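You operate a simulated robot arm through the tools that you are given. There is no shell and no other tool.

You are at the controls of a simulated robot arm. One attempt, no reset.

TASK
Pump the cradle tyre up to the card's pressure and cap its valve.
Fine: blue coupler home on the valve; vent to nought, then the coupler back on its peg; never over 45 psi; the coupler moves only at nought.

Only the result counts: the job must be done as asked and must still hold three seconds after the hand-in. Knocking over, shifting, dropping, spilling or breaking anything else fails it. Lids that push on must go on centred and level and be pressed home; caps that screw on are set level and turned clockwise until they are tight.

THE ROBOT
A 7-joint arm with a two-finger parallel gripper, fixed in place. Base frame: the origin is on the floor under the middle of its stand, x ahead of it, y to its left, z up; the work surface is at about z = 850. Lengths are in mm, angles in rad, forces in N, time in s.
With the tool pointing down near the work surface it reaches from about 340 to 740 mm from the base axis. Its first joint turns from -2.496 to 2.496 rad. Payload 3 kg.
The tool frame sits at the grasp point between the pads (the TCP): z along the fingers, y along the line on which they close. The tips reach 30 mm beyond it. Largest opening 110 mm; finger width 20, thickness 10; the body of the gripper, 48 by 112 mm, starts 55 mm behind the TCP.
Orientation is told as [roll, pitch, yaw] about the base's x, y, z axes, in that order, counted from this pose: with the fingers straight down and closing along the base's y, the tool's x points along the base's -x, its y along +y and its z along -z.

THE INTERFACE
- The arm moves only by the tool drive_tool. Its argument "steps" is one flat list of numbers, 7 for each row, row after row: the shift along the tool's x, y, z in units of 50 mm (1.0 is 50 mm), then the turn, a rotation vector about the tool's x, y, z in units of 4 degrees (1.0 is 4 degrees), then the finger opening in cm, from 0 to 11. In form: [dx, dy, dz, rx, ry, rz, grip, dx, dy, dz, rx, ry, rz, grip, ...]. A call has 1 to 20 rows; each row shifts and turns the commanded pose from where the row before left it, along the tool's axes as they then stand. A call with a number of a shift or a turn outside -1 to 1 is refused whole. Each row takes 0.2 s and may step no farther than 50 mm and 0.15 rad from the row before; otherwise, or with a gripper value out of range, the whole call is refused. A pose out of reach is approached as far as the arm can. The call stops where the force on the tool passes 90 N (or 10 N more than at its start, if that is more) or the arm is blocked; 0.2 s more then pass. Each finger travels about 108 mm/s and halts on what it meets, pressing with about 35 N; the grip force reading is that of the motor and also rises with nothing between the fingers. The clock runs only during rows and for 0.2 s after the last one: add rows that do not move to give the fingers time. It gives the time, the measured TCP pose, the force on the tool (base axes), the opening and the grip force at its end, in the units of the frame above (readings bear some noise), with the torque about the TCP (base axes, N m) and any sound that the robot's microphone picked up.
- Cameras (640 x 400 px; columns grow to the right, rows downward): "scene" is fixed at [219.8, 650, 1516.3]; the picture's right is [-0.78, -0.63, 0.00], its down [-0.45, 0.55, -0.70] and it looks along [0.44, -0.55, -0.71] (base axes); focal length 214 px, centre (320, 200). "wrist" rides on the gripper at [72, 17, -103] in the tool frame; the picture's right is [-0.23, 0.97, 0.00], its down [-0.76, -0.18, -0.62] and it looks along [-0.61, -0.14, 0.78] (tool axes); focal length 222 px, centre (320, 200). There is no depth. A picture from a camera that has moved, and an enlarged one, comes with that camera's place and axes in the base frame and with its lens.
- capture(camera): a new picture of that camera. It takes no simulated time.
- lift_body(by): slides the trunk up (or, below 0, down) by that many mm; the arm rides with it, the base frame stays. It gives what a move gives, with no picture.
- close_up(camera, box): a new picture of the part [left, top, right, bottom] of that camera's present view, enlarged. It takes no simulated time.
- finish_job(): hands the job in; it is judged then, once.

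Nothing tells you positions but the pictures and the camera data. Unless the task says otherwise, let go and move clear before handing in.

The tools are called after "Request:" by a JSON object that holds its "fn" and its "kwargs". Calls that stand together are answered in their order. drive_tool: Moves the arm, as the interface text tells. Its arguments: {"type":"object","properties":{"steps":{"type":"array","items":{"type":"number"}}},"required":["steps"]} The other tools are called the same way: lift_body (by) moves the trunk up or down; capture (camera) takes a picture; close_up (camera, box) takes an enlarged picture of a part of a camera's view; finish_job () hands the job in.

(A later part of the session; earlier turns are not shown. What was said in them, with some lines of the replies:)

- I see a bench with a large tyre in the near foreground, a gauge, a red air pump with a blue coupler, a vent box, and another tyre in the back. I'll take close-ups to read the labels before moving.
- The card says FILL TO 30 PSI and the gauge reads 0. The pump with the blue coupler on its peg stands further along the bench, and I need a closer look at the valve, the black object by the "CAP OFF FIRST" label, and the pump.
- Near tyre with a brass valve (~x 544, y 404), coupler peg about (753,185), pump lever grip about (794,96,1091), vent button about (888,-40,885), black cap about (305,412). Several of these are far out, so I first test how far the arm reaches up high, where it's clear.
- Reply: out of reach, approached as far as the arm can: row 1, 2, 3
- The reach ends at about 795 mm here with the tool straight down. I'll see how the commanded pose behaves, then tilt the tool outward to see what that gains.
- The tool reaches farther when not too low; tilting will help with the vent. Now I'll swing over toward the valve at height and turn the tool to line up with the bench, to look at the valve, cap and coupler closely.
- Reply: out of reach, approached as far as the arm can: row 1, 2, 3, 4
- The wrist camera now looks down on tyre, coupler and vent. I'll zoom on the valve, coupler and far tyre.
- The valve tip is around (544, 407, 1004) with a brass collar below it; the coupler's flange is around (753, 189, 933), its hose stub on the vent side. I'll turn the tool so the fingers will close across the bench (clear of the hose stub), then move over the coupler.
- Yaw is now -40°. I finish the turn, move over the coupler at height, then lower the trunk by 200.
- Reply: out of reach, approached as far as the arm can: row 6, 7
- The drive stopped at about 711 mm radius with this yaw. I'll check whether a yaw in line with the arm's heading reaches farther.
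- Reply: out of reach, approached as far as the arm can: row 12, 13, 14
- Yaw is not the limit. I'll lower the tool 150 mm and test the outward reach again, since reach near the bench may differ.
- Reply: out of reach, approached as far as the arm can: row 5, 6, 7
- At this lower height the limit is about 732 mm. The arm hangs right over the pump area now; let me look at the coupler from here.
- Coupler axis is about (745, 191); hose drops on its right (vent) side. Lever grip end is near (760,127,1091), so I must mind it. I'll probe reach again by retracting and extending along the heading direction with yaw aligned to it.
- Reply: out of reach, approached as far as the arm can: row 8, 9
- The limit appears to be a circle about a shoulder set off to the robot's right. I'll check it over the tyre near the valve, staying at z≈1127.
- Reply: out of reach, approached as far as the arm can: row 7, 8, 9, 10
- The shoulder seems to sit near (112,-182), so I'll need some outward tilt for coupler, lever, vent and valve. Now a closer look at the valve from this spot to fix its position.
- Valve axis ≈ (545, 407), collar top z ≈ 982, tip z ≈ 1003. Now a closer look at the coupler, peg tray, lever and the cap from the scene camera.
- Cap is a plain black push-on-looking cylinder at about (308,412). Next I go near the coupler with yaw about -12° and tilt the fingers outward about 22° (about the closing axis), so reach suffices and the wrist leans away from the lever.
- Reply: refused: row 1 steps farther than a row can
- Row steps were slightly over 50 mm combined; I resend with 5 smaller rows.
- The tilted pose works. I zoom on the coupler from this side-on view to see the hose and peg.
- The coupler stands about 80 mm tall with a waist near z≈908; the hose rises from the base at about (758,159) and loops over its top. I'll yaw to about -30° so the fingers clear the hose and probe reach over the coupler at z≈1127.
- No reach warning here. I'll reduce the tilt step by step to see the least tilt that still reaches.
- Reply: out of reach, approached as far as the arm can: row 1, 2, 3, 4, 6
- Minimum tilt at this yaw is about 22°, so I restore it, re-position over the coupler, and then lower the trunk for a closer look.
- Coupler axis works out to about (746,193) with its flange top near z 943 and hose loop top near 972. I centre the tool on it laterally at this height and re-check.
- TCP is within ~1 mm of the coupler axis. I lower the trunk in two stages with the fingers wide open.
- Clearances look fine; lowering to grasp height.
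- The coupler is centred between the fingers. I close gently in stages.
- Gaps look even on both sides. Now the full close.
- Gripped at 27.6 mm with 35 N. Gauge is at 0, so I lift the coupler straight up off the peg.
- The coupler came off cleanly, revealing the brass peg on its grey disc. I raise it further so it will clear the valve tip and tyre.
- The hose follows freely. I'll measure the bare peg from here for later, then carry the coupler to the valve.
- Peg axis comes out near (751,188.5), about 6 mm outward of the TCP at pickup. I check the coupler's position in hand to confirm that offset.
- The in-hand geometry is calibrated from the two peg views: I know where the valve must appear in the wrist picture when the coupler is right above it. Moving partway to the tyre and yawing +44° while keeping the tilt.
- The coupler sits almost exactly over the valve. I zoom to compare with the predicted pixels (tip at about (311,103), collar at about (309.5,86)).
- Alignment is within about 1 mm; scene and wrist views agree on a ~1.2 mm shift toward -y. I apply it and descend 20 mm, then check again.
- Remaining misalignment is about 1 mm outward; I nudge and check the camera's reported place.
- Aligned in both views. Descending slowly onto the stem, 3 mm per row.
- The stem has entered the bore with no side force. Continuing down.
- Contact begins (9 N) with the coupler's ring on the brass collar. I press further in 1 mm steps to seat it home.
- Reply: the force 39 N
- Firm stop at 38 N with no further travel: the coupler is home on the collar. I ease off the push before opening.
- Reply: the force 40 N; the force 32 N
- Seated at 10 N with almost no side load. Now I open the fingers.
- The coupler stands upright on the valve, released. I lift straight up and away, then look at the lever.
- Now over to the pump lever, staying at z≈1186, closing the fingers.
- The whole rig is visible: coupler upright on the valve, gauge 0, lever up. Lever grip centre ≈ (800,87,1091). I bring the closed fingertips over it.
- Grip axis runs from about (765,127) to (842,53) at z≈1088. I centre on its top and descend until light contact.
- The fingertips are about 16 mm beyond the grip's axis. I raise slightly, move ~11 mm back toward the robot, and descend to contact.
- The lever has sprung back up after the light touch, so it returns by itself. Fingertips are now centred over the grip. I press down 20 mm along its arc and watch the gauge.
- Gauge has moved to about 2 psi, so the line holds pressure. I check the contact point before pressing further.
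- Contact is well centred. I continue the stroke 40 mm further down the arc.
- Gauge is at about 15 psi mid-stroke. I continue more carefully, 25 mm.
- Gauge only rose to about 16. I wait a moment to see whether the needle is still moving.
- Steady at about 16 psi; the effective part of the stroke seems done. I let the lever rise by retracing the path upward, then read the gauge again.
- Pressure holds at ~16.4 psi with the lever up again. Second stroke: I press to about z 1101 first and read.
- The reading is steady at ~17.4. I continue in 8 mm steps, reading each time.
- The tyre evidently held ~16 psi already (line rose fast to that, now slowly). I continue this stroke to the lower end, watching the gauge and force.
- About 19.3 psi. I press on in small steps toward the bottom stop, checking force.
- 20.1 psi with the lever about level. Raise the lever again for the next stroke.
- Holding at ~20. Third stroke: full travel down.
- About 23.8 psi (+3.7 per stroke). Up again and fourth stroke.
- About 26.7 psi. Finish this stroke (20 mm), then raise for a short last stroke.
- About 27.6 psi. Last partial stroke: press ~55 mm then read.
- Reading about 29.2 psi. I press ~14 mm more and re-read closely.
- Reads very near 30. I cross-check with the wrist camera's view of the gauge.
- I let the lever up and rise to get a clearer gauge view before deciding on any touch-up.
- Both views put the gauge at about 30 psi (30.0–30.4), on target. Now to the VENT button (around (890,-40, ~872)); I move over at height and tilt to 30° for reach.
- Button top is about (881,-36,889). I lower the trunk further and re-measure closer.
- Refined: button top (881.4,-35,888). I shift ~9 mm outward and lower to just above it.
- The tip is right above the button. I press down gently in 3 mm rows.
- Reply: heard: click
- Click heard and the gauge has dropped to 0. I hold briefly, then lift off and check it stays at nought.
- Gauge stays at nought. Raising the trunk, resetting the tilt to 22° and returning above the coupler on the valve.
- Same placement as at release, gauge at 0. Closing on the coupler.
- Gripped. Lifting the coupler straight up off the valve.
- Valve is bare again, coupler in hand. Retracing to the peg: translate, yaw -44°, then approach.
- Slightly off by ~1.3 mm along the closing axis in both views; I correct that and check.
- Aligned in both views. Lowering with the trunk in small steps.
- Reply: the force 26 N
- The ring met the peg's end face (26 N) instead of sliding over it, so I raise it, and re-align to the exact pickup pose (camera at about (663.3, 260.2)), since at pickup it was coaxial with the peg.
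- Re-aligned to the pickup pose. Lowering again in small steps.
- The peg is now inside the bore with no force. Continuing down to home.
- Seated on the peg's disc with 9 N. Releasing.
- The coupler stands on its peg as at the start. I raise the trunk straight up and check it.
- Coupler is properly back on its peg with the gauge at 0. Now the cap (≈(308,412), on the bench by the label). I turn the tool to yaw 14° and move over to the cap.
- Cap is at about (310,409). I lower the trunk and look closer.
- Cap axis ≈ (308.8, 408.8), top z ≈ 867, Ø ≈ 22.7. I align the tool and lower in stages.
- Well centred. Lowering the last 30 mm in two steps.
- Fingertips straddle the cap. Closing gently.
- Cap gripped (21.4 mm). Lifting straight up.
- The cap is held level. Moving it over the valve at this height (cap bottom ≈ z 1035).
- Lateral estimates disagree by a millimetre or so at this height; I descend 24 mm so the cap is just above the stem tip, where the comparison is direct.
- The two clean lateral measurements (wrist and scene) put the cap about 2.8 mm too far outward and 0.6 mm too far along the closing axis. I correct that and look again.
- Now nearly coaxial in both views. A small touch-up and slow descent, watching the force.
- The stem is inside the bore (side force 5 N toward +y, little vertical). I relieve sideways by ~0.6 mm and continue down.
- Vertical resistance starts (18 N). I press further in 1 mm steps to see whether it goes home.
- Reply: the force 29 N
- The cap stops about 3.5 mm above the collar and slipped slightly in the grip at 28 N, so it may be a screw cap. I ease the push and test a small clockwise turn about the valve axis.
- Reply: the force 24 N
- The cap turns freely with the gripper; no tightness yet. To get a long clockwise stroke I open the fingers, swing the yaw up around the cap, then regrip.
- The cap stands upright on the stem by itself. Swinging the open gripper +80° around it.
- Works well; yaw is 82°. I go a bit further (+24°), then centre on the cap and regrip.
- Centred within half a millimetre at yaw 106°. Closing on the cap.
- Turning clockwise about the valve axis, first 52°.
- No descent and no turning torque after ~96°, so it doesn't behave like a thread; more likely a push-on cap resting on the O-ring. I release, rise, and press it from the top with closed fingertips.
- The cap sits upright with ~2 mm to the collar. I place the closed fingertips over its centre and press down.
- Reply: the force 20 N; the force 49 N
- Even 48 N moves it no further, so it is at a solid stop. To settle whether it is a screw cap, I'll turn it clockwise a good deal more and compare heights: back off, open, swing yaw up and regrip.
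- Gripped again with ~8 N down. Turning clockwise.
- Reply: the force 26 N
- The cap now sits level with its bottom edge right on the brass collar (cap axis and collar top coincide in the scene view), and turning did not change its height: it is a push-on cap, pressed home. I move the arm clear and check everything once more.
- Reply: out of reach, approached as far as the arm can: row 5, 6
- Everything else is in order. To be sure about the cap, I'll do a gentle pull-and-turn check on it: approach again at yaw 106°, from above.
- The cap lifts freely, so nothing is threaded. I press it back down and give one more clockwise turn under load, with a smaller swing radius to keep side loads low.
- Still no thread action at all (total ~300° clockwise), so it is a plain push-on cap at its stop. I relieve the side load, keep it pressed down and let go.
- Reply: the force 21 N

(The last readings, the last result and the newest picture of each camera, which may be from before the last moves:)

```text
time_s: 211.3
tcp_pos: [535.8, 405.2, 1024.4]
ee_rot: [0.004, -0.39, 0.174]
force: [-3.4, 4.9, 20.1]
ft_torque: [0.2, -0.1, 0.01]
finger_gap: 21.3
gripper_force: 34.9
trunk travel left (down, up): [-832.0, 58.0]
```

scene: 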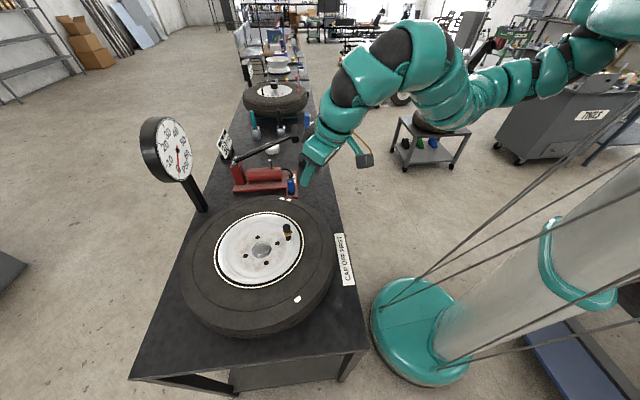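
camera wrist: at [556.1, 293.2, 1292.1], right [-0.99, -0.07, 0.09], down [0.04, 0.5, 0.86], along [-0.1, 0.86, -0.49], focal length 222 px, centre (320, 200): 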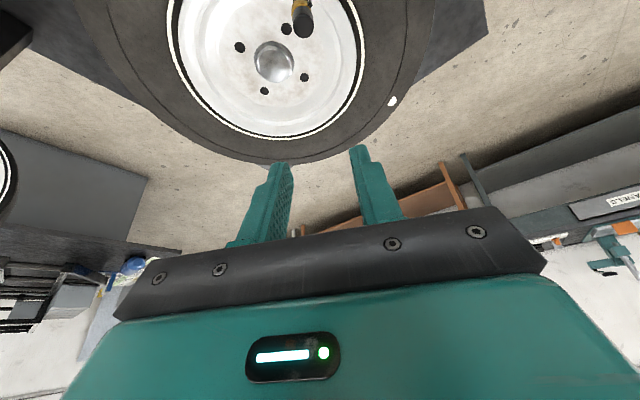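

Request:
{"fn": "drive_tool", "kwargs": {"steps": [0.0005, 0.0107, -0.0185, 0, 0, 0, 1.5, 0, 0, 0, 0, 0, 0, 1.5]}}

Request:
{"fn": "drive_tool", "kwargs": {"steps": [0, 0, 0, 0, 0, 0, 2.6, 0, 0, 0, 0, 0, 0, 4, 0, 0, 0, 0, 0, 0, 5, -0.187, 0, -0.463, 0, 0, 0, 5, -0.187, 0, -0.463, 0, 0, 0, 3, 0, 0, 0, 0, 0, 0, 0, 0, 0, 0, 0, 0, 0, 0, 0, 0, 0, 0, 0, 0, 0]}}

Request:
{"fn": "close_up", "kwargs": {"camera": "wrist", "box": [270, 60, 370, 160]}}

Request:
{"fn": "close_up", "kwargs": {"camera": "scene", "box": [278, 214, 298, 234]}}

```text
time_s: 211.9
tcp_pos: [534.4, 405.1, 1024.7]
ee_rot: [0.001, -0.387, 0.173]
force: [2.1, 5.9, 20.1]
ft_torque: [0.2, -0.22, 0.03]
finger_gap: 21.2
gripper_force: 35.4
trunk travel left (down, up): [-832.0, 58.0]
```

```text
time_s: 213.7
tcp_pos: [535.8, 404.2, 1073.2]
ee_rot: [0.002, -0.384, 0.174]
force: [0.0, 0.7, 0.2]
ft_torque: [-0.01, -0.01, 0.0]
finger_gap: 0.0
gripper_force: 35.3
trunk travel left (down, up): [-832.0, 58.0]
```

```text
4.00 times, centred on (320, 110) of wrist
camera zoom: at [427.8, 402.6, 1141.9], right [0.04, 1.0, 0.09], down [0.5, -0.09, 0.86], along [0.87, 0.01, -0.5], focal length 888 px, centre (320, 560)
```

zoom: 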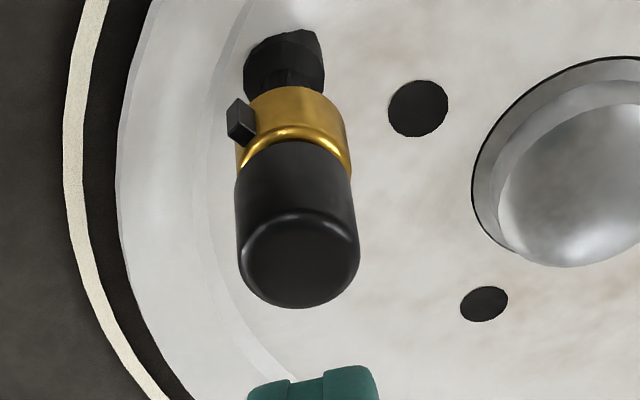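

```text
16.00 times, centred on (288, 224) of scene
camera zoom: at [219.8, 650.0, 1516.3], right [-0.78, -0.63, 0.0], down [-0.45, 0.55, -0.7], along [0.44, -0.55, -0.71], focal length 3432 px, centre (832, -184)
```

zoom: 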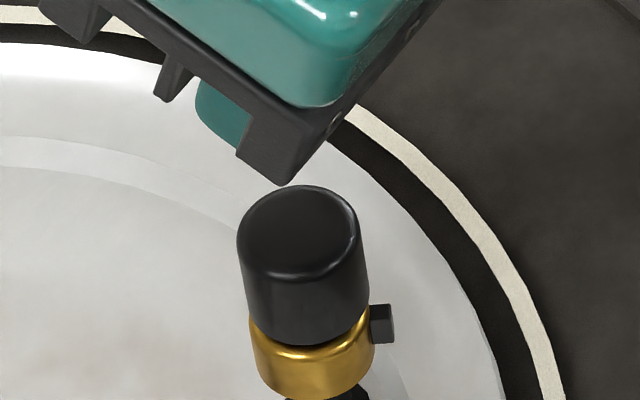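

In this view the cap now sits about 2 mm higher than before my pull test. I press it from the top again with closed fingertips and compare.

Request:
{"fn": "drive_tool", "kwargs": {"steps": [-0.1, 0.02, 0.041, 0, 0, 0, 0, 0.105, 0, 0.26, 0, 0, 0, 0, 0.06, 0, 0.148, 0, 0, 0, 0, 0.03, 0, 0.0742, 0, 0, 0, 0, 0, 0, 0, 0, 0, 0, 0]}}

Request:
{"fn": "close_up", "kwargs": {"camera": "wrist", "box": [270, 90, 370, 190]}}

```text
time_s: 214.9
tcp_pos: [540.2, 406.7, 1047.0]
ee_rot: [-0.001, -0.384, 0.175]
force: [0.1, -0.1, 0.8]
ft_torque: [0.0, 0.01, -0.01]
finger_gap: 0.2
gripper_force: 35.1
trunk travel left (down, up): [-832.0, 58.0]
```

```text
4.00 times, centred on (320, 140) of wrist
camera zoom: at [432.5, 404.4, 1115.9], right [0.04, 1.0, 0.09], down [0.5, -0.09, 0.86], along [0.87, 0.01, -0.5], focal length 888 px, centre (320, 440)
```

zoom: 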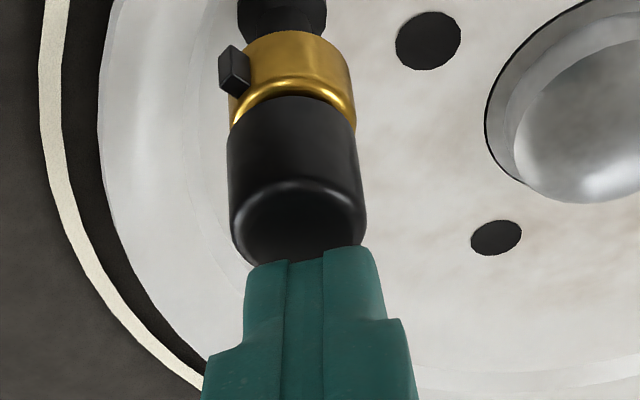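

Request:
{"fn": "drive_tool", "kwargs": {"steps": [0, -0.04, 0, 0, 0, 0, 0, 0.015, 0, 0.0371, 0, 0, 0, 0, 0.0075, 0, 0.0185, 0, 0, 0, 0, 0, 0, 0, 0, 0, 0, 0]}}

Request:
{"fn": "drive_tool", "kwargs": {"steps": [0.0112, 0, 0.0278, 0, 0, 0, 0, 0.0112, 0, 0.0278, 0, 0, 0, 0, 0, 0, 0, 0, 0, 0, 0]}}

```text
time_s: 215.9
tcp_pos: [540.6, 404.5, 1044.7]
ee_rot: [0.002, -0.385, 0.177]
force: [0.7, 0.7, 5.4]
ft_torque: [0.04, -0.02, 0.0]
finger_gap: 0.1
gripper_force: 35.1
trunk travel left (down, up): [-832.0, 58.0]
```

```text
time_s: 216.7
tcp_pos: [540.1, 404.2, 1043.8]
ee_rot: [0.003, -0.39, 0.174]
force: [3.0, 0.6, 26.3]
ft_torque: [0.05, -0.15, 0.0]
finger_gap: 0.1
gripper_force: 35.1
trunk travel left (down, up): [-832.0, 58.0]
```

Cap top is at the same height as in the first press, so it hasn't moved axially; the cap just has some sideways play. Since valve caps may well be of the screw kind, I'll regrip and find the stem's centre by feel so I can turn it truly centred.

Request:
{"fn": "drive_tool", "kwargs": {"steps": [-0.0747, 0, -0.1855, 0, 0, 0, 0, 0.11, 0, -0.044, 0, 0, 0, 2, 0, 0, 0, 0, 0, 0, 4, 0, 0, 0, 0, 0, 0, 4, 0, -0.0098, 0, -0.374, 0, -0.928, 4, 0, -0.0098, 0, -0.374, 0, -0.928, 4, 0, -0.0098, 0, -0.374, 0, -0.928, 4, 0, -0.0098, 0, -0.374, 0, -0.928, 4, 0, -0.0098, 0, -0.374, 0, -0.928, 4, 0, -0.0098, 0, -0.374, 0, -0.928, 4, 0, -0.0098, 0, -0.374, 0, -0.928, 4, 0, -0.0098, 0, -0.374, 0, -0.928, 4, 0, -0.0098, 0, -0.374, 0, -0.928, 4, 0, -0.0098, 0, -0.374, 0, -0.928, 4, 0, -0.0098, 0, -0.374, 0, -0.928, 4, 0, -0.0098, 0, -0.374, 0, -0.928, 4]}}

Request:
{"fn": "drive_tool", "kwargs": {"steps": [0, -0.0098, 0, -0.374, 0, -0.928, 4, 0, -0.0098, 0, -0.374, 0, -0.928, 4, 0, -0.0098, 0, -0.374, 0, -0.928, 4, 0, -0.0098, 0, -0.374, 0, -0.928, 4, 0, -0.0098, 0, -0.374, 0, -0.928, 4, 0, -0.0098, 0, -0.374, 0, -0.928, 4, 0, -0.0098, 0, -0.374, 0, -0.928, 4, 0, -0.0098, 0, -0.374, 0, -0.928, 4, 0, -0.0098, 0, -0.374, 0, -0.928, 4, 0, -0.0098, 0, -0.374, 0, -0.928, 4, 0, -0.0098, 0, -0.374, 0, -0.928, 4, 0, -0.0098, 0, -0.374, 0, -0.928, 4, 0, 0, 0, 0, 0, 0, 4]}}

Request:
{"fn": "close_up", "kwargs": {"camera": "wrist", "box": [270, 90, 370, 190]}}

Request:
{"fn": "close_up", "kwargs": {"camera": "scene", "box": [278, 214, 298, 234]}}

```text
time_s: 220.1
tcp_pos: [538.0, 399.9, 1050.8]
ee_rot: [0.0, -0.386, 1.014]
force: [-0.3, 0.5, -0.7]
ft_torque: [0.04, 0.03, 0.0]
finger_gap: 39.6
gripper_force: 0.0
trunk travel left (down, up): [-832.0, 58.0]
```

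```text
time_s: 222.9
tcp_pos: [544.1, 399.0, 1052.7]
ee_rot: [0.0, -0.385, 1.853]
force: [0.6, 0.4, 0.8]
ft_torque: [0.06, -0.03, 0.0]
finger_gap: 40.0
gripper_force: 0.0
trunk travel left (down, up): [-832.0, 58.0]
```

```text
4.00 times, centred on (320, 140) of wrist
camera zoom: at [556.1, 290.8, 1120.2], right [-0.99, -0.07, 0.08], down [0.04, 0.5, 0.86], along [-0.1, 0.86, -0.5], focal length 888 px, centre (320, 440)
```

zoom: 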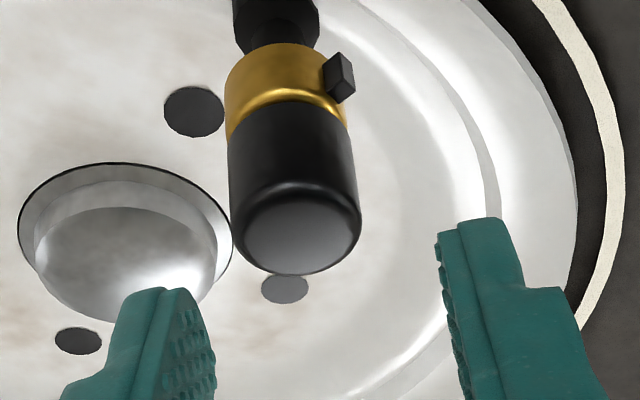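

```text
16.00 times, centred on (288, 224) of scene
camera zoom: at [219.8, 650.0, 1516.3], right [-0.78, -0.63, 0.0], down [-0.45, 0.55, -0.7], along [0.44, -0.55, -0.71], focal length 3432 px, centre (832, -184)
```

zoom: 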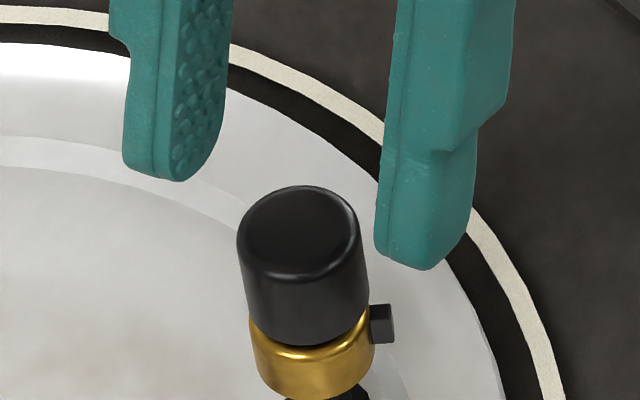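

Request:
{"fn": "drive_tool", "kwargs": {"steps": [0, -0.022, 0, 0, 0, 0, 4, 0.0972, 0, 0.241, 0, 0, 0, 4, 0.0972, 0, 0.241, 0, 0, 0, 4, 0, 0, 0, 0, 0, 0, 3, 0, 0, 0, 0, 0, 0, 2.5, 0, 0, 0, 0, 0, 0, 2, 0, 0, 0, 0, 0, 0, 1.5, 0, 0, 0, 0, 0, 0, 1.5]}}

Request:
{"fn": "close_up", "kwargs": {"camera": "wrist", "box": [290, 110, 346, 170]}}

```text
time_s: 224.7
tcp_pos: [546.0, 398.3, 1024.7]
ee_rot: [0.001, -0.386, 1.851]
force: [2.8, 1.0, 0.6]
ft_torque: [0.03, -0.08, -0.05]
finger_gap: 21.1
gripper_force: 35.0
trunk travel left (down, up): [-832.0, 58.0]
```

```text
6.67 times, centred on (318, 140) of wrist
camera zoom: at [557.6, 291.0, 1094.2], right [-0.99, -0.07, 0.08], down [0.04, 0.5, 0.86], along [-0.1, 0.86, -0.5], focal length 1481 px, centre (333, 600)
```

zoom: 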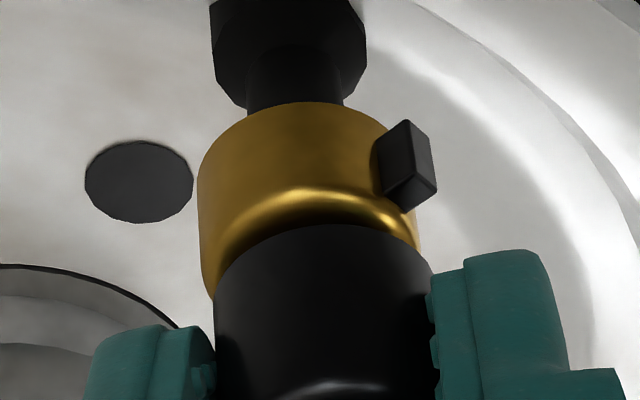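

Request:
{"fn": "drive_tool", "kwargs": {"steps": [-0.0052, 0, -0.013, 0, 0, 0, 1.5, 0, 0, 0, 0, 0, 0, 1.5]}}

Request:
{"fn": "drive_tool", "kwargs": {"steps": [0.0051, -0.0192, -0.0021, 0, 0, 0, 1.5, 0, 0, 0, 0, 0, 0, 1.5]}}

Request:
{"fn": "drive_tool", "kwargs": {"steps": [0.0051, -0.0192, -0.0021, 0, 0, 0, 1.5, 0, 0, 0, 0, 0, 0, 1.5]}}

```text
time_s: 225.3
tcp_pos: [545.8, 397.8, 1024.7]
ee_rot: [0.0, -0.384, 1.851]
force: [5.2, 1.4, -1.5]
ft_torque: [0.01, -0.16, -0.05]
finger_gap: 21.3
gripper_force: 34.7
trunk travel left (down, up): [-832.0, 58.0]
```

```text
time_s: 225.9
tcp_pos: [545.3, 398.0, 1026.0]
ee_rot: [-0.001, -0.387, 1.851]
force: [0.6, -1.0, 0.2]
ft_torque: [-0.04, 0.01, -0.01]
finger_gap: 21.3
gripper_force: 35.5
trunk travel left (down, up): [-832.0, 58.0]
```

```text
time_s: 226.5
tcp_pos: [546.3, 399.0, 1026.0]
ee_rot: [-0.001, -0.384, 1.853]
force: [0.3, 0.2, 0.7]
ft_torque: [-0.03, 0.01, 0.02]
finger_gap: 21.4
gripper_force: 35.0
trunk travel left (down, up): [-832.0, 58.0]
```

Request:
{"fn": "close_up", "kwargs": {"camera": "wrist", "box": [290, 110, 346, 170]}}

Request:
{"fn": "drive_tool", "kwargs": {"steps": [0.0051, -0.0192, -0.0021, 0, 0, 0, 1.5, 0, 0, 0, 0, 0, 0, 1.5]}}

Request:
{"fn": "drive_tool", "kwargs": {"steps": [0.0051, -0.0192, -0.0021, 0, 0, 0, 1.5, 0, 0, 0, 0, 0, 0, 1.5]}}

Request:
{"fn": "close_up", "kwargs": {"camera": "wrist", "box": [290, 110, 346, 170]}}

```text
6.67 times, centred on (318, 140) of wrist
camera zoom: at [558.9, 291.1, 1094.8], right [-0.99, -0.07, 0.09], down [0.04, 0.5, 0.86], along [-0.1, 0.86, -0.5], focal length 1481 px, centre (333, 600)
```

zoom: 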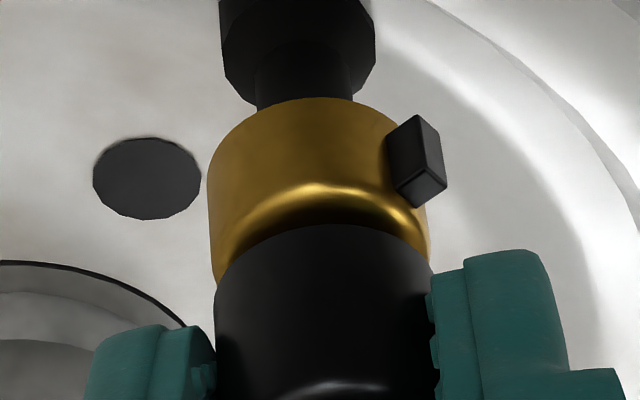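

```text
time_s: 227.1
tcp_pos: [546.2, 397.8, 1027.3]
ee_rot: [0.001, -0.385, 1.852]
force: [-1.8, -0.3, -0.4]
ft_torque: [-0.01, 0.03, 0.04]
finger_gap: 21.4
gripper_force: 35.0
trunk travel left (down, up): [-832.0, 58.0]
```

```text
time_s: 227.7
tcp_pos: [547.6, 397.4, 1025.7]
ee_rot: [0.0, -0.387, 1.851]
force: [-7.4, -1.4, 0.1]
ft_torque: [-0.01, 0.18, 0.04]
finger_gap: 21.5
gripper_force: 35.0
trunk travel left (down, up): [-832.0, 58.0]
```

```text
6.67 times, centred on (318, 140) of wrist
camera zoom: at [559.9, 291.1, 1094.8], right [-0.99, -0.07, 0.09], down [0.04, 0.5, 0.86], along [-0.1, 0.86, -0.5], focal length 1481 px, centre (333, 600)
```

zoom: 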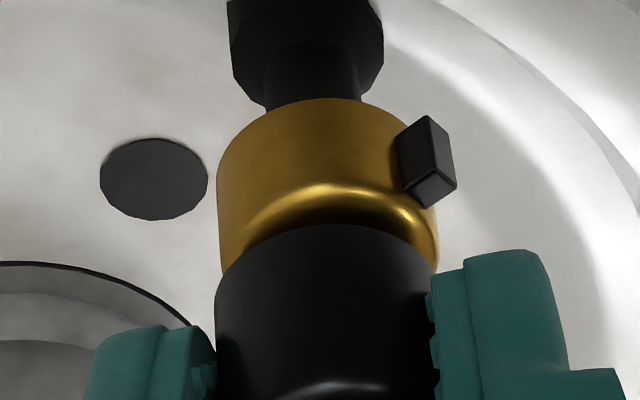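

Request:
{"fn": "drive_tool", "kwargs": {"steps": [-0.0066, 0.0245, 0.0027, 0, 0, 0, 1.5, -0.0178, -0.0055, 0.0072, 0, 0, 0, 1.5, 0, 0, 0, 0, 0, 0, 1.5]}}

Request:
{"fn": "close_up", "kwargs": {"camera": "wrist", "box": [290, 110, 346, 170]}}

Request:
{"fn": "drive_tool", "kwargs": {"steps": [-0.0178, -0.0055, 0.0072, 0, 0, 0, 1.5, 0, 0, 0, 0, 0, 0, 1.5]}}

```text
time_s: 228.5
tcp_pos: [546.6, 397.6, 1026.2]
ee_rot: [0.002, -0.387, 1.851]
force: [-5.2, -3.3, -0.3]
ft_torque: [-0.06, 0.14, 0.08]
finger_gap: 21.5
gripper_force: 34.8
trunk travel left (down, up): [-832.0, 58.0]
```

```text
6.67 times, centred on (318, 140) of wrist
camera zoom: at [559.7, 291.1, 1094.7], right [-0.99, -0.07, 0.08], down [0.04, 0.5, 0.86], along [-0.1, 0.86, -0.5], focal length 1481 px, centre (333, 600)
```

zoom: 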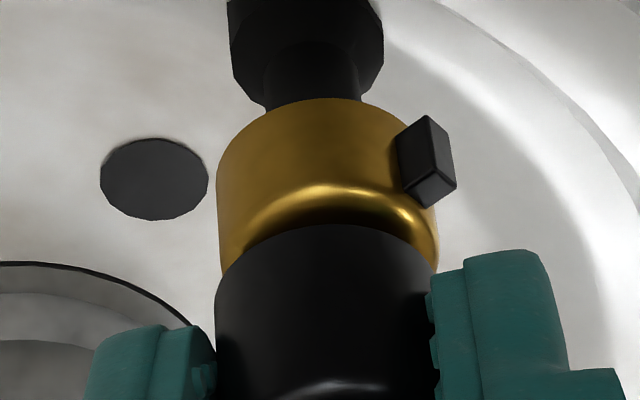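

```text
time_s: 229.1
tcp_pos: [547.0, 399.2, 1025.6]
ee_rot: [0.001, -0.385, 1.851]
force: [-8.1, -8.6, -2.3]
ft_torque: [-0.21, 0.15, 0.06]
finger_gap: 21.2
gripper_force: 35.2
trunk travel left (down, up): [-832.0, 58.0]
```

Request:
{"fn": "drive_tool", "kwargs": {"steps": [-0.0077, 0.0288, 0.0032, 0, 0, 0, 1.5, 0.0356, 0.011, -0.0144, 0, 0, 0, 1.5, 0, 0, 0, 0, 0, 0, 1.5]}}

Request:
{"fn": "close_up", "kwargs": {"camera": "wrist", "box": [290, 110, 346, 170]}}

```text
time_s: 229.9
tcp_pos: [546.3, 398.3, 1027.4]
ee_rot: [-0.001, -0.388, 1.85]
force: [-0.4, -0.1, 0.1]
ft_torque: [0.0, 0.05, 0.01]
finger_gap: 21.3
gripper_force: 34.6
trunk travel left (down, up): [-832.0, 58.0]
```

```text
6.67 times, centred on (318, 140) of wrist
camera zoom: at [558.9, 291.1, 1094.7], right [-0.99, -0.07, 0.08], down [0.04, 0.5, 0.86], along [-0.1, 0.86, -0.5], focal length 1481 px, centre (333, 600)
```

zoom: 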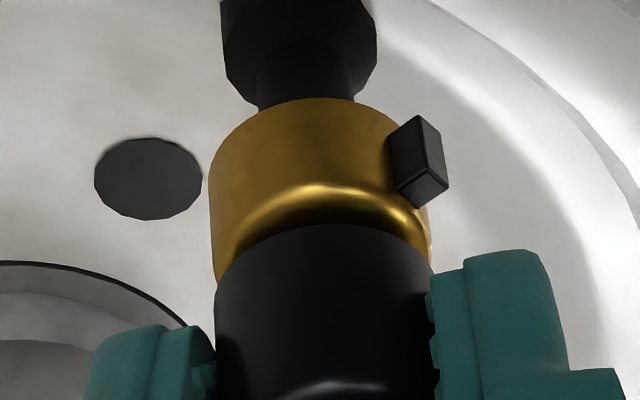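

Request:
{"fn": "drive_tool", "kwargs": {"steps": [0.0178, 0.0055, -0.0072, 0, 0, 0, 1.5, 0, 0, 0, 0, 0, 0, 1.5]}}

Request:
{"fn": "close_up", "kwargs": {"camera": "wrist", "box": [290, 110, 346, 170]}}

Request:
{"fn": "drive_tool", "kwargs": {"steps": [0.0178, 0.0055, -0.0072, 0, 0, 0, 1.5, 0, 0, 0, 0, 0, 0, 1.5]}}

Request:
{"fn": "close_up", "kwargs": {"camera": "wrist", "box": [290, 110, 346, 170]}}

```text
time_s: 230.5
tcp_pos: [545.9, 397.2, 1026.0]
ee_rot: [0.001, -0.386, 1.853]
force: [-0.4, 2.5, 0.5]
ft_torque: [0.04, 0.0, -0.01]
finger_gap: 21.5
gripper_force: 35.1
trunk travel left (down, up): [-832.0, 58.0]
```

```text
6.67 times, centred on (318, 140) of wrist
camera zoom: at [558.8, 290.4, 1094.9], right [-0.99, -0.07, 0.08], down [0.04, 0.5, 0.86], along [-0.1, 0.86, -0.5], focal length 1481 px, centre (333, 600)
```

zoom: 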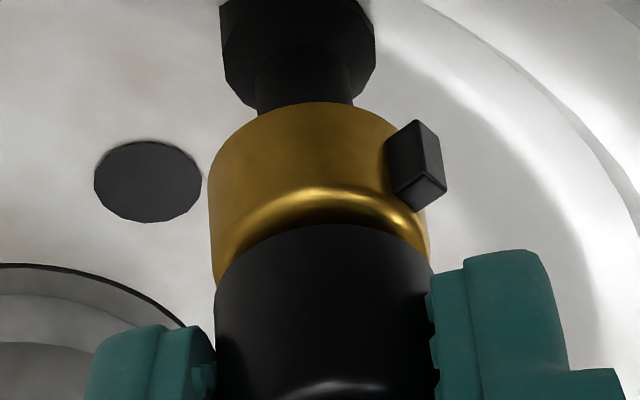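

```text
time_s: 231.1
tcp_pos: [546.0, 396.8, 1025.4]
ee_rot: [0.0, -0.385, 1.851]
force: [0.4, 5.8, 1.9]
ft_torque: [0.18, -0.02, -0.02]
finger_gap: 21.4
gripper_force: 34.5
trunk travel left (down, up): [-832.0, 58.0]
```

```text
6.67 times, centred on (318, 140) of wrist
camera zoom: at [558.6, 290.1, 1094.8], right [-0.99, -0.07, 0.08], down [0.04, 0.5, 0.86], along [-0.1, 0.86, -0.5], focal length 1481 px, centre (333, 600)
```

zoom: 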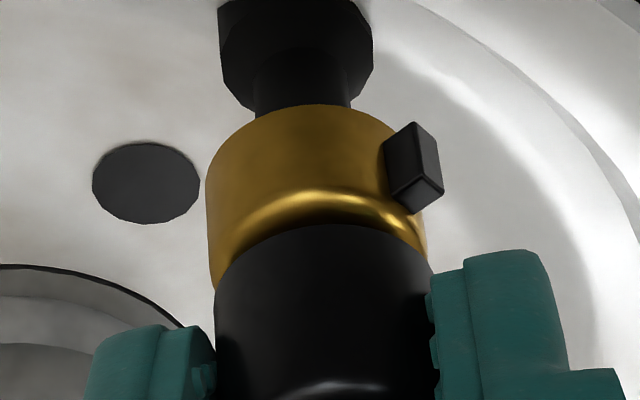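

Request:
{"fn": "drive_tool", "kwargs": {"steps": [-0.0267, -0.0083, 0.0108, 0, 0, 0, 1.5, 0, 0, 0, 0, 0, 0, 1.5]}}

Request:
{"fn": "close_up", "kwargs": {"camera": "wrist", "box": [290, 110, 346, 170]}}

```text
time_s: 231.7
tcp_pos: [546.0, 397.1, 1025.3]
ee_rot: [0.0, -0.383, 1.85]
force: [1.2, 3.5, 3.7]
ft_torque: [0.12, -0.04, -0.02]
finger_gap: 21.3
gripper_force: 35.2
trunk travel left (down, up): [-832.0, 58.0]
```

```text
6.67 times, centred on (318, 140) of wrist
camera zoom: at [558.5, 290.2, 1094.6], right [-0.99, -0.07, 0.09], down [0.04, 0.5, 0.86], along [-0.1, 0.86, -0.5], focal length 1481 px, centre (333, 600)
```

zoom: 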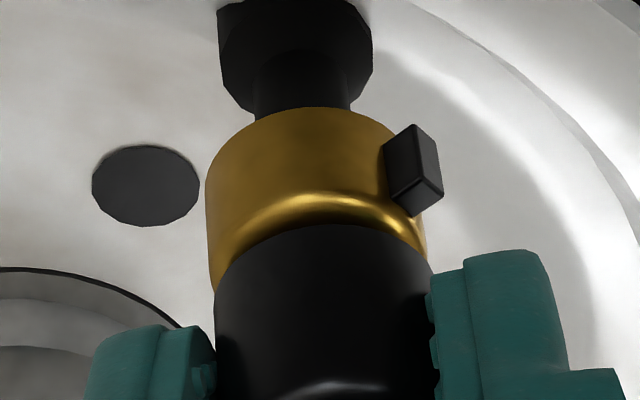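

Request:
{"fn": "drive_tool", "kwargs": {"steps": [-0.0214, -0.0066, 0.0086, 0, 0, 0, 1.5, 0, 0, 0, 0, 0, 0, 1.5]}}

Request:
{"fn": "close_up", "kwargs": {"camera": "wrist", "box": [290, 110, 346, 170]}}

```text
time_s: 232.3
tcp_pos: [546.5, 399.0, 1025.0]
ee_rot: [-0.001, -0.383, 1.849]
force: [-0.4, -0.2, 0.1]
ft_torque: [0.01, 0.0, -0.04]
finger_gap: 21.4
gripper_force: 34.8
trunk travel left (down, up): [-832.0, 58.0]
```

```text
6.67 times, centred on (318, 140) of wrist
camera zoom: at [558.5, 291.5, 1094.6], right [-0.99, -0.07, 0.09], down [0.04, 0.5, 0.86], along [-0.1, 0.86, -0.5], focal length 1481 px, centre (333, 600)
```

zoom: 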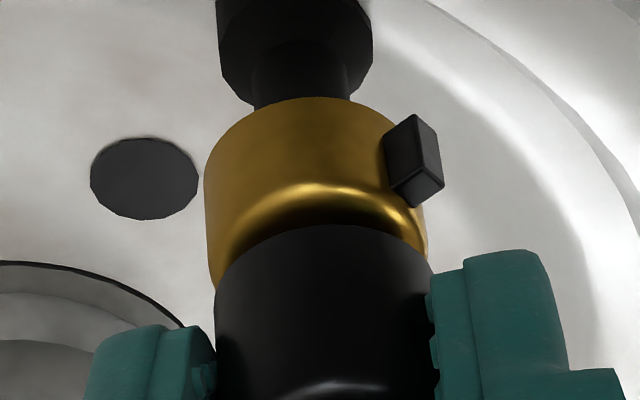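

The cap's sideways play is ±0.75 mm and I now hold it centred, with a ~3 mm gap left to the collar. I press lightly down and turn clockwise in short steps, checking forces.

Request:
{"fn": "drive_tool", "kwargs": {"steps": [0.0112, 0, 0.0278, 0, 0, 0, 1.5, 0, 0, 0, 0, 0, 0, 1.5]}}

Request:
{"fn": "drive_tool", "kwargs": {"steps": [0, 0.0121, 0, 0.374, 0, 0.928, 1.5, 0, 0.0121, 0, 0.374, 0, 0.928, 1.5, 0, 0.0121, 0, 0.374, 0, 0.928, 1.5, 0, 0.0121, 0, 0.374, 0, 0.928, 1.5, 0, 0.0121, 0, 0.374, 0, 0.928, 1.5, 0, 0.0121, 0, 0.374, 0, 0.928, 1.5, 0, 0, 0, 0, 0, 0, 1.5]}}

Request:
{"fn": "close_up", "kwargs": {"camera": "wrist", "box": [290, 110, 346, 170]}}

```text
time_s: 232.9
tcp_pos: [546.0, 397.8, 1025.9]
ee_rot: [-0.001, -0.386, 1.851]
force: [2.0, -0.5, 5.2]
ft_torque: [0.06, 0.0, -0.01]
finger_gap: 21.4
gripper_force: 35.2
trunk travel left (down, up): [-832.0, 58.0]
```

```text
time_s: 234.5
tcp_pos: [542.0, 398.6, 1025.8]
ee_rot: [-0.001, -0.385, 1.431]
force: [1.5, 1.9, 11.7]
ft_torque: [0.14, -0.08, -0.01]
finger_gap: 21.3
gripper_force: 35.1
trunk travel left (down, up): [-832.0, 58.0]
```

```text
6.67 times, centred on (318, 140) of wrist
camera zoom: at [509.8, 294.9, 1093.9], right [-0.94, 0.34, 0.08], down [0.24, 0.44, 0.86], along [0.26, 0.83, -0.5], focal length 1481 px, centre (333, 600)
```

zoom: 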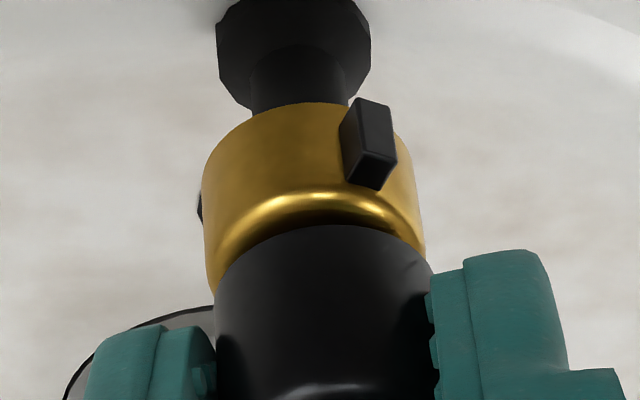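

Request:
{"fn": "drive_tool", "kwargs": {"steps": [-0.006, 0.0121, 0.0025, 0.374, 0, 0.928, 1.5, 0, 0.0121, 0, 0.374, 0, 0.928, 1.5, 0, 0.0121, 0, 0.374, 0, 0.928, 1.5, 0, 0.0121, 0, 0.374, 0, 0.928, 1.5, 0, 0.0121, 0, 0.374, 0, 0.928, 1.5, 0, 0.0121, 0, 0.374, 0, 0.928, 1.5, 0, 0, 0, 0, 0, 0, 1.5]}}

Request:
{"fn": "drive_tool", "kwargs": {"steps": [-0.006, 0.0121, 0.0025, 0.374, 0, 0.928, 1.5, 0, 0.0121, 0, 0.374, 0, 0.928, 1.5, 0, 0.0121, 0, 0.374, 0, 0.928, 1.5, 0, 0.0121, 0, 0.374, 0, 0.928, 1.5, 0, 0.0121, 0, 0.374, 0, 0.928, 1.5, 0, 0.0121, 0, 0.374, 0, 0.928, 1.5, 0, 0, 0, 0, 0, 0, 1.5]}}

Request:
{"fn": "close_up", "kwargs": {"camera": "wrist", "box": [290, 110, 346, 170]}}

```text
time_s: 236.1
tcp_pos: [539.1, 398.9, 1025.7]
ee_rot: [-0.001, -0.386, 1.012]
force: [0.7, -0.1, 9.2]
ft_torque: [0.06, -0.02, 0.01]
finger_gap: 21.2
gripper_force: 35.7
trunk travel left (down, up): [-832.0, 58.0]
```

```text
time_s: 237.7
tcp_pos: [535.8, 403.0, 1024.1]
ee_rot: [0.002, -0.387, 0.592]
force: [0.5, 0.0, 10.4]
ft_torque: [0.05, -0.07, 0.02]
finger_gap: 21.3
gripper_force: 35.6
trunk travel left (down, up): [-832.0, 58.0]
```

```text
6.67 times, centred on (318, 140) of wrist
camera zoom: at [438.3, 356.2, 1093.8], right [-0.37, 0.93, 0.09], down [0.49, 0.12, 0.86], along [0.79, 0.36, -0.5], focal length 1481 px, centre (333, 600)
```

zoom: 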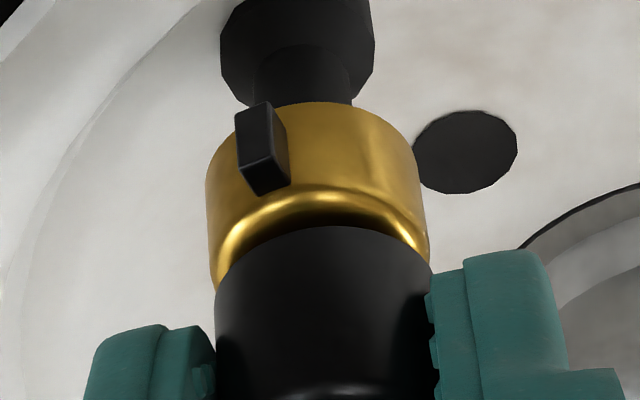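

Centred turning works cleanly (side force ≈ 0, ~10 N down), still no feed. I finish this stroke and then test a 1.5 mm lift for any thread hold.

Request:
{"fn": "drive_tool", "kwargs": {"steps": [0, 0.0121, 0, 0.374, 0, 0.928, 1.5, 0, 0.0121, 0, 0.374, 0, 0.928, 1.5, 0, 0.0121, 0, 0.374, 0, 0.928, 1.5, 0, 0.0121, 0, 0.374, 0, 0.928, 1.5, 0, 0.0121, 0, 0.374, 0, 0.928, 1.5, 0, 0.0121, 0, 0.374, 0, 0.928, 1.5, 0, 0, 0, 0, 0, 0, 1.5]}}

Request:
{"fn": "drive_tool", "kwargs": {"steps": [-0.0112, 0, -0.0278, 0, 0, 0, 1.5, -0.0075, 0, -0.0185, 0, 0, 0, 1.5, 0, 0, 0, 0, 0, 0, 1.5]}}

Request:
{"fn": "close_up", "kwargs": {"camera": "wrist", "box": [290, 110, 346, 170]}}

```text
time_s: 239.3
tcp_pos: [534.4, 404.3, 1025.3]
ee_rot: [0.002, -0.387, 0.173]
force: [0.6, 1.3, 10.9]
ft_torque: [0.01, -0.12, 0.02]
finger_gap: 21.3
gripper_force: 35.3
trunk travel left (down, up): [-832.0, 58.0]
```

```text
time_s: 240.1
tcp_pos: [536.3, 405.5, 1025.3]
ee_rot: [0.001, -0.385, 0.175]
force: [-0.1, 0.1, 1.1]
ft_torque: [0.03, 0.04, 0.01]
finger_gap: 21.0
gripper_force: 35.3
trunk travel left (down, up): [-832.0, 58.0]
```

```text
6.67 times, centred on (318, 140) of wrist
camera zoom: at [427.6, 403.3, 1095.2], right [0.04, 1.0, 0.09], down [0.5, -0.09, 0.86], along [0.87, 0.01, -0.5], focal length 1481 px, centre (333, 600)
```

zoom: 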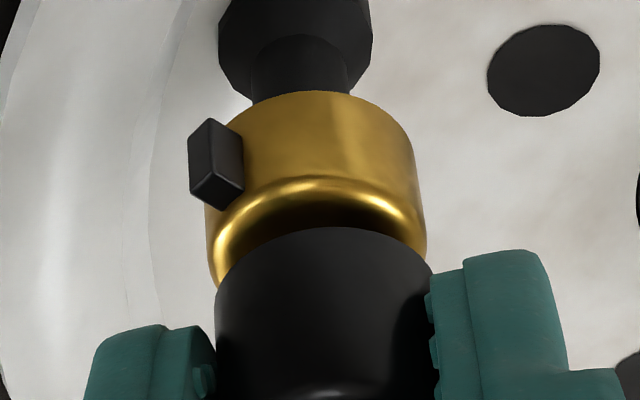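

It lifts freely, so there is definitely no thread; the cap simply seats on the stem. I set it back down centred, press it to its stop, and release.

Request:
{"fn": "drive_tool", "kwargs": {"steps": [0.0112, 0, 0.0278, 0, 0, 0, 1.5, 0.0112, 0, 0.0278, 0, 0, 0, 1.5, 0.0075, 0, 0.0185, 0, 0, 0, 1.5, 0, 0, 0, 0, 0, 0, 1.5]}}

Request:
{"fn": "drive_tool", "kwargs": {"steps": [0.0075, 0, 0.0185, 0, 0, 0, 1.5, 0, 0, 0, 0, 0, 0, 1.5]}}

```text
time_s: 241.1
tcp_pos: [535.3, 404.9, 1024.8]
ee_rot: [0.003, -0.388, 0.173]
force: [2.1, 1.5, 14.5]
ft_torque: [0.06, -0.16, 0.02]
finger_gap: 21.3
gripper_force: 34.8
trunk travel left (down, up): [-832.0, 58.0]
```

```text
time_s: 241.7
tcp_pos: [534.2, 404.6, 1024.3]
ee_rot: [0.005, -0.39, 0.172]
force: [3.5, 2.4, 25.0]
ft_torque: [0.05, -0.26, 0.03]
finger_gap: 21.2
gripper_force: 34.7
trunk travel left (down, up): [-832.0, 58.0]
```

Request:
{"fn": "drive_tool", "kwargs": {"steps": [0, 0.0121, 0, 0.374, 0, 0.928, 1.5, 0, 0.0121, 0, 0.374, 0, 0.928, 1.5, 0, 0, 0, 0, 0, 0, 1.5]}}

Request:
{"fn": "drive_tool", "kwargs": {"steps": [-0.0112, 0, -0.0278, 0, 0, 0, 1.5, -0.003, 0, -0.0074, 0, 0, 0, 1.5, 0, 0, 0, 0, 0, 0, 1.5]}}

```text
time_s: 242.5
tcp_pos: [533.9, 406.3, 1025.5]
ee_rot: [0.004, -0.387, 0.033]
force: [4.6, 1.7, 27.9]
ft_torque: [0.05, -0.33, 0.02]
finger_gap: 21.4
gripper_force: 35.1
trunk travel left (down, up): [-832.0, 58.0]
```

```text
time_s: 243.3
tcp_pos: [533.4, 405.8, 1024.2]
ee_rot: [0.0, -0.382, 0.036]
force: [2.6, 1.4, 18.5]
ft_torque: [0.05, -0.2, 0.0]
finger_gap: 21.4
gripper_force: 34.8
trunk travel left (down, up): [-832.0, 58.0]
```

Request:
{"fn": "drive_tool", "kwargs": {"steps": [-0.0075, 0, -0.0185, 0, 0, 0, 1.5, 0, 0, 0, 0, 0, 0, 1.5]}}

Request:
{"fn": "drive_tool", "kwargs": {"steps": [0, 0, 0, 0, 0, 0, 2.4, 0, 0, 0, 0, 0, 0, 3, 0, 0, 0, 0, 0, 0, 4, 0, 0, 0, 0, 0, 0, 5, -0.187, 0, -0.463, 0, 0, 0, 5, -0.187, 0, -0.463, 0, 0, 0, 3, 0, 0, 0, 0, 0, 0, 0, 0, 0, 0, 0, 0, 0, 0, 0, 0, 0, 0, 0, 0, 0]}}

Request:
{"fn": "close_up", "kwargs": {"camera": "wrist", "box": [270, 60, 370, 160]}}

Request:
{"fn": "close_up", "kwargs": {"camera": "scene", "box": [278, 214, 298, 234]}}

```text
time_s: 243.9
tcp_pos: [533.6, 406.3, 1024.7]
ee_rot: [-0.001, -0.383, 0.036]
force: [0.0, -1.4, 7.9]
ft_torque: [-0.04, -0.07, -0.04]
finger_gap: 21.4
gripper_force: 34.8
trunk travel left (down, up): [-832.0, 58.0]
```

```text
time_s: 245.9
tcp_pos: [534.2, 407.1, 1076.6]
ee_rot: [0.0, -0.385, 0.035]
force: [-0.1, 0.3, -0.2]
ft_torque: [-0.01, -0.02, 0.05]
finger_gap: 0.3
gripper_force: 35.2
trunk travel left (down, up): [-832.0, 58.0]
```

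```text
4.00 times, centred on (320, 110) of wrist
camera zoom: at [427.1, 419.2, 1144.0], right [0.18, 0.98, 0.09], down [0.48, -0.16, 0.86], along [0.86, -0.11, -0.5], focal length 888 px, centre (320, 560)
```

zoom: 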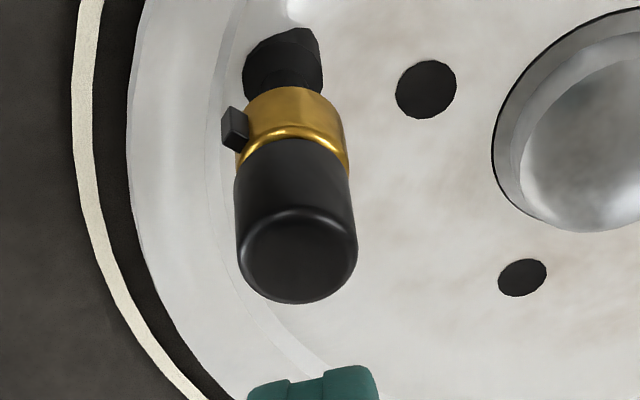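

```text
16.00 times, centred on (288, 224) of scene
camera zoom: at [219.8, 650.0, 1516.3], right [-0.78, -0.63, 0.0], down [-0.45, 0.55, -0.7], along [0.44, -0.55, -0.71], focal length 3432 px, centre (832, -184)
```

zoom: 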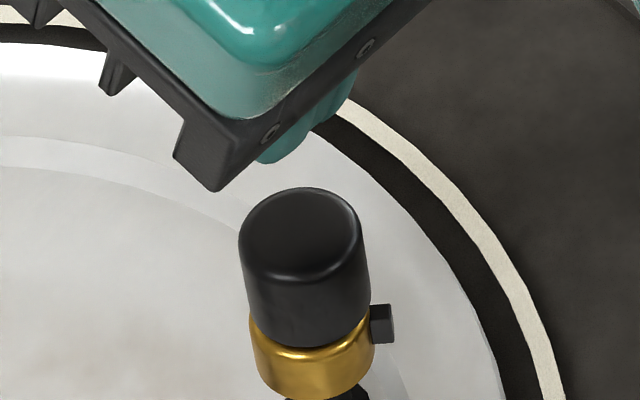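

The cap is centred and level. One firm final press from the top to make sure it is home.

Request:
{"fn": "drive_tool", "kwargs": {"steps": [-0.12, -0.01, 0.0487, 0, 0, 0, 0, 0.105, 0, 0.26, 0, 0, 0, 0, 0.105, 0, 0.26, 0, 0, 0, 0, 0, 0, 0, 0, 0, 0, 0]}}

Request:
{"fn": "close_up", "kwargs": {"camera": "wrist", "box": [270, 90, 370, 190]}}

```text
time_s: 246.9
tcp_pos: [541.0, 406.7, 1047.6]
ee_rot: [0.0, -0.383, 0.035]
force: [0.1, 0.5, 0.0]
ft_torque: [-0.01, 0.0, -0.02]
finger_gap: 0.0
gripper_force: 35.4
trunk travel left (down, up): [-832.0, 58.0]
```

```text
4.00 times, centred on (320, 140) of wrist
camera zoom: at [433.8, 418.9, 1116.0], right [0.18, 0.98, 0.09], down [0.48, -0.16, 0.86], along [0.86, -0.11, -0.5], focal length 888 px, centre (320, 440)
```

zoom: 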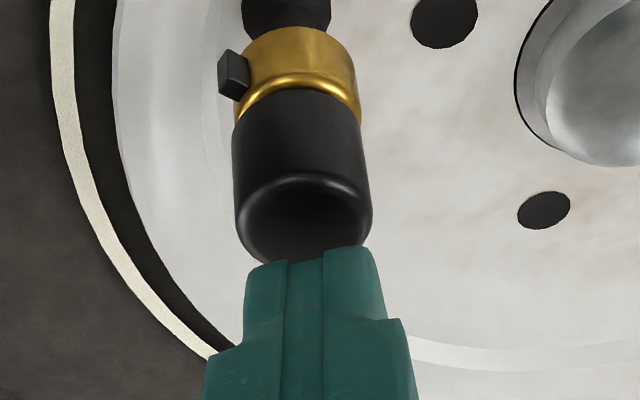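

Request:
{"fn": "drive_tool", "kwargs": {"steps": [0.0556, -0.03, -0.0225, 0, 0, 0, 0, 0.0112, 0, 0.0278, 0, 0, 0, 0, 0.0112, 0, 0.0278, 0, 0, 0, 0, 0, 0, 0, 0, 0, 0, 0]}}

Request:
{"fn": "drive_tool", "kwargs": {"steps": [0.0112, 0, 0.0278, 0, 0, 0, 0, 0.0112, 0, 0.0278, 0, 0, 0, 0, 0, 0, 0, 0, 0, 0, 0]}}

Request:
{"fn": "drive_tool", "kwargs": {"steps": [0.0112, 0, 0.0278, 0, 0, 0, 0, 0.0112, 0, 0.0278, 0, 0, 0, 0, 0, 0, 0, 0, 0, 0, 0]}}

```text
time_s: 247.9
tcp_pos: [538.1, 405.2, 1044.9]
ee_rot: [0.002, -0.386, 0.036]
force: [-0.4, 1.0, 7.2]
ft_torque: [0.05, 0.0, 0.0]
finger_gap: 0.0
gripper_force: 34.8
trunk travel left (down, up): [-832.0, 58.0]
```

```text
time_s: 248.7
tcp_pos: [537.5, 405.0, 1044.2]
ee_rot: [0.005, -0.39, 0.032]
force: [1.0, 2.4, 29.5]
ft_torque: [0.1, -0.06, -0.03]
finger_gap: 0.0
gripper_force: 34.9
trunk travel left (down, up): [-832.0, 58.0]
```

```text
time_s: 249.5
tcp_pos: [537.4, 404.7, 1043.3]
ee_rot: [0.009, -0.391, 0.032]
force: [5.7, 7.8, 60.6]
ft_torque: [0.31, -0.33, 0.0]
finger_gap: 0.0
gripper_force: 35.4
trunk travel left (down, up): [-832.0, 58.0]
```

Rock solid at 60 N with no further travel: the cap is home. Backing straight off and moving clear.

Request:
{"fn": "drive_tool", "kwargs": {"steps": [-0.0374, 0, -0.0928, 0, 0, 0, 0, -0.15, 0, -0.371, 0, 0, 0, 0, -0.3, 0, -0.742, 0, 0, 0, 0, -0.3, 0, -0.742, 0, 0, 0, 0, -0.3, 0, -0.742, 0, 0, 0, 0, 0.6, -0.3, -0.2, 0, 0, 0, 0, 0.6, -0.3, -0.2, 0, 0, 0, 0, 0.6, -0.3, -0.2, 0, 0, 0, 0, 0, 0, 0, 0, 0, 0, 0]}}

Request:
{"fn": "capture", "kwargs": {"camera": "scene"}}

Request:
{"fn": "close_up", "kwargs": {"camera": "scene", "box": [278, 214, 298, 234]}}

Request:
{"fn": "close_up", "kwargs": {"camera": "scene", "box": [130, 100, 330, 225]}}

```text
time_s: 251.5
tcp_pos: [447.6, 356.1, 1176.0]
ee_rot: [0.001, -0.383, 0.033]
force: [0.0, -0.9, -0.4]
ft_torque: [0.01, 0.01, -0.01]
finger_gap: 0.0
gripper_force: 35.0
trunk travel left (down, up): [-832.0, 58.0]
```

```text
taken
```

scene: 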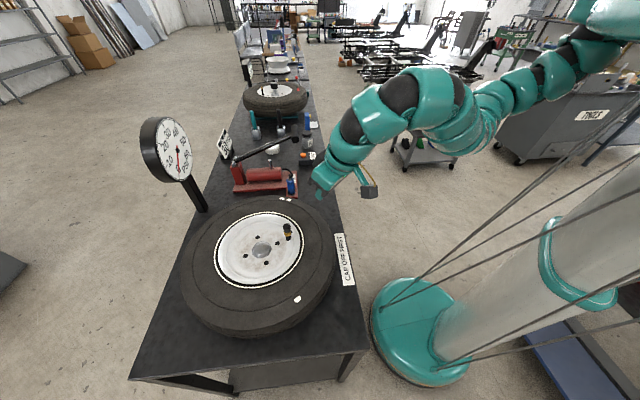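

```text
16.00 times, centred on (288, 224) of scene
camera zoom: at [219.8, 650.0, 1516.3], right [-0.78, -0.63, 0.0], down [-0.45, 0.55, -0.7], along [0.44, -0.55, -0.71], focal length 3432 px, centre (832, -184)
```

zoom: 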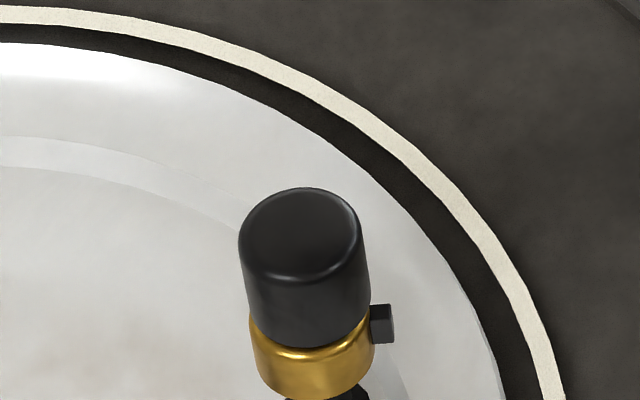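

```text
3.20 times, centred on (230, 162) of scene
camera zoom: at [219.8, 650.0, 1516.3], right [-0.78, -0.63, 0.0], down [-0.45, 0.55, -0.7], along [0.44, -0.55, -0.71], focal length 686 px, centre (608, 320)
```

zoom: 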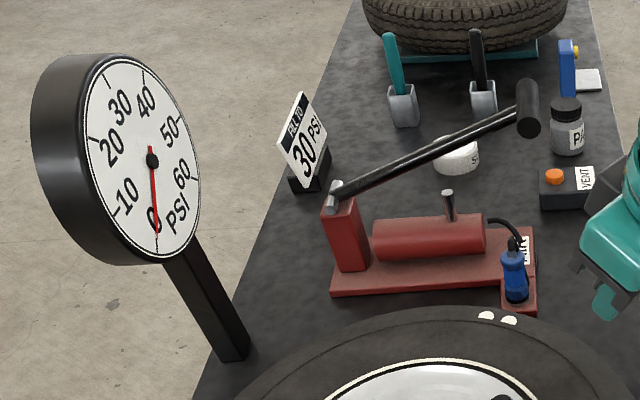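

Final view: cap level on the valve, coupler back on its peg, gauge at 0, lever up, everything else in place and the arm clear. Handing in.

Request:
{"fn": "finish_job", "kwargs": {}}

```text
The job is handed in.
```

The tyre was pumped to about 30 psi, the coupler is back on its peg, and the valve is capped. The job is handed in; I don't have the verdict.

- **Pressure:** I pumped until the gauge read 30.0–30.5 psi by my reading, and it never went over about 30.5. The tyre already held roughly 16 psi when the coupler went on.
- **Venting:** I pressed the vent button until it clicked. The gauge dropped to 0 and stayed there before I moved the coupler. I couldn't check the tyre's own pressure after that, since the gauge then showed only the empty line.
- **Coupler:** it seated firmly on the valve and later on its peg. On the way back its first touch landed on the end of the peg (26 N), so I lifted it, realigned and seated it. Nothing shifted.
- **Cap:** it sits level on the stem, with about half a millimetre of sideways offset, and did not move when pressed with 60 N. It stops about 2–3 mm above the brass collar.

The cap is the part I'm least sure of. I turned it clockwise about 300–400° in several grips and it never fed down or tightened. It lifts off freely, so I treated it as push-on. If it was meant to screw tight, it isn't.
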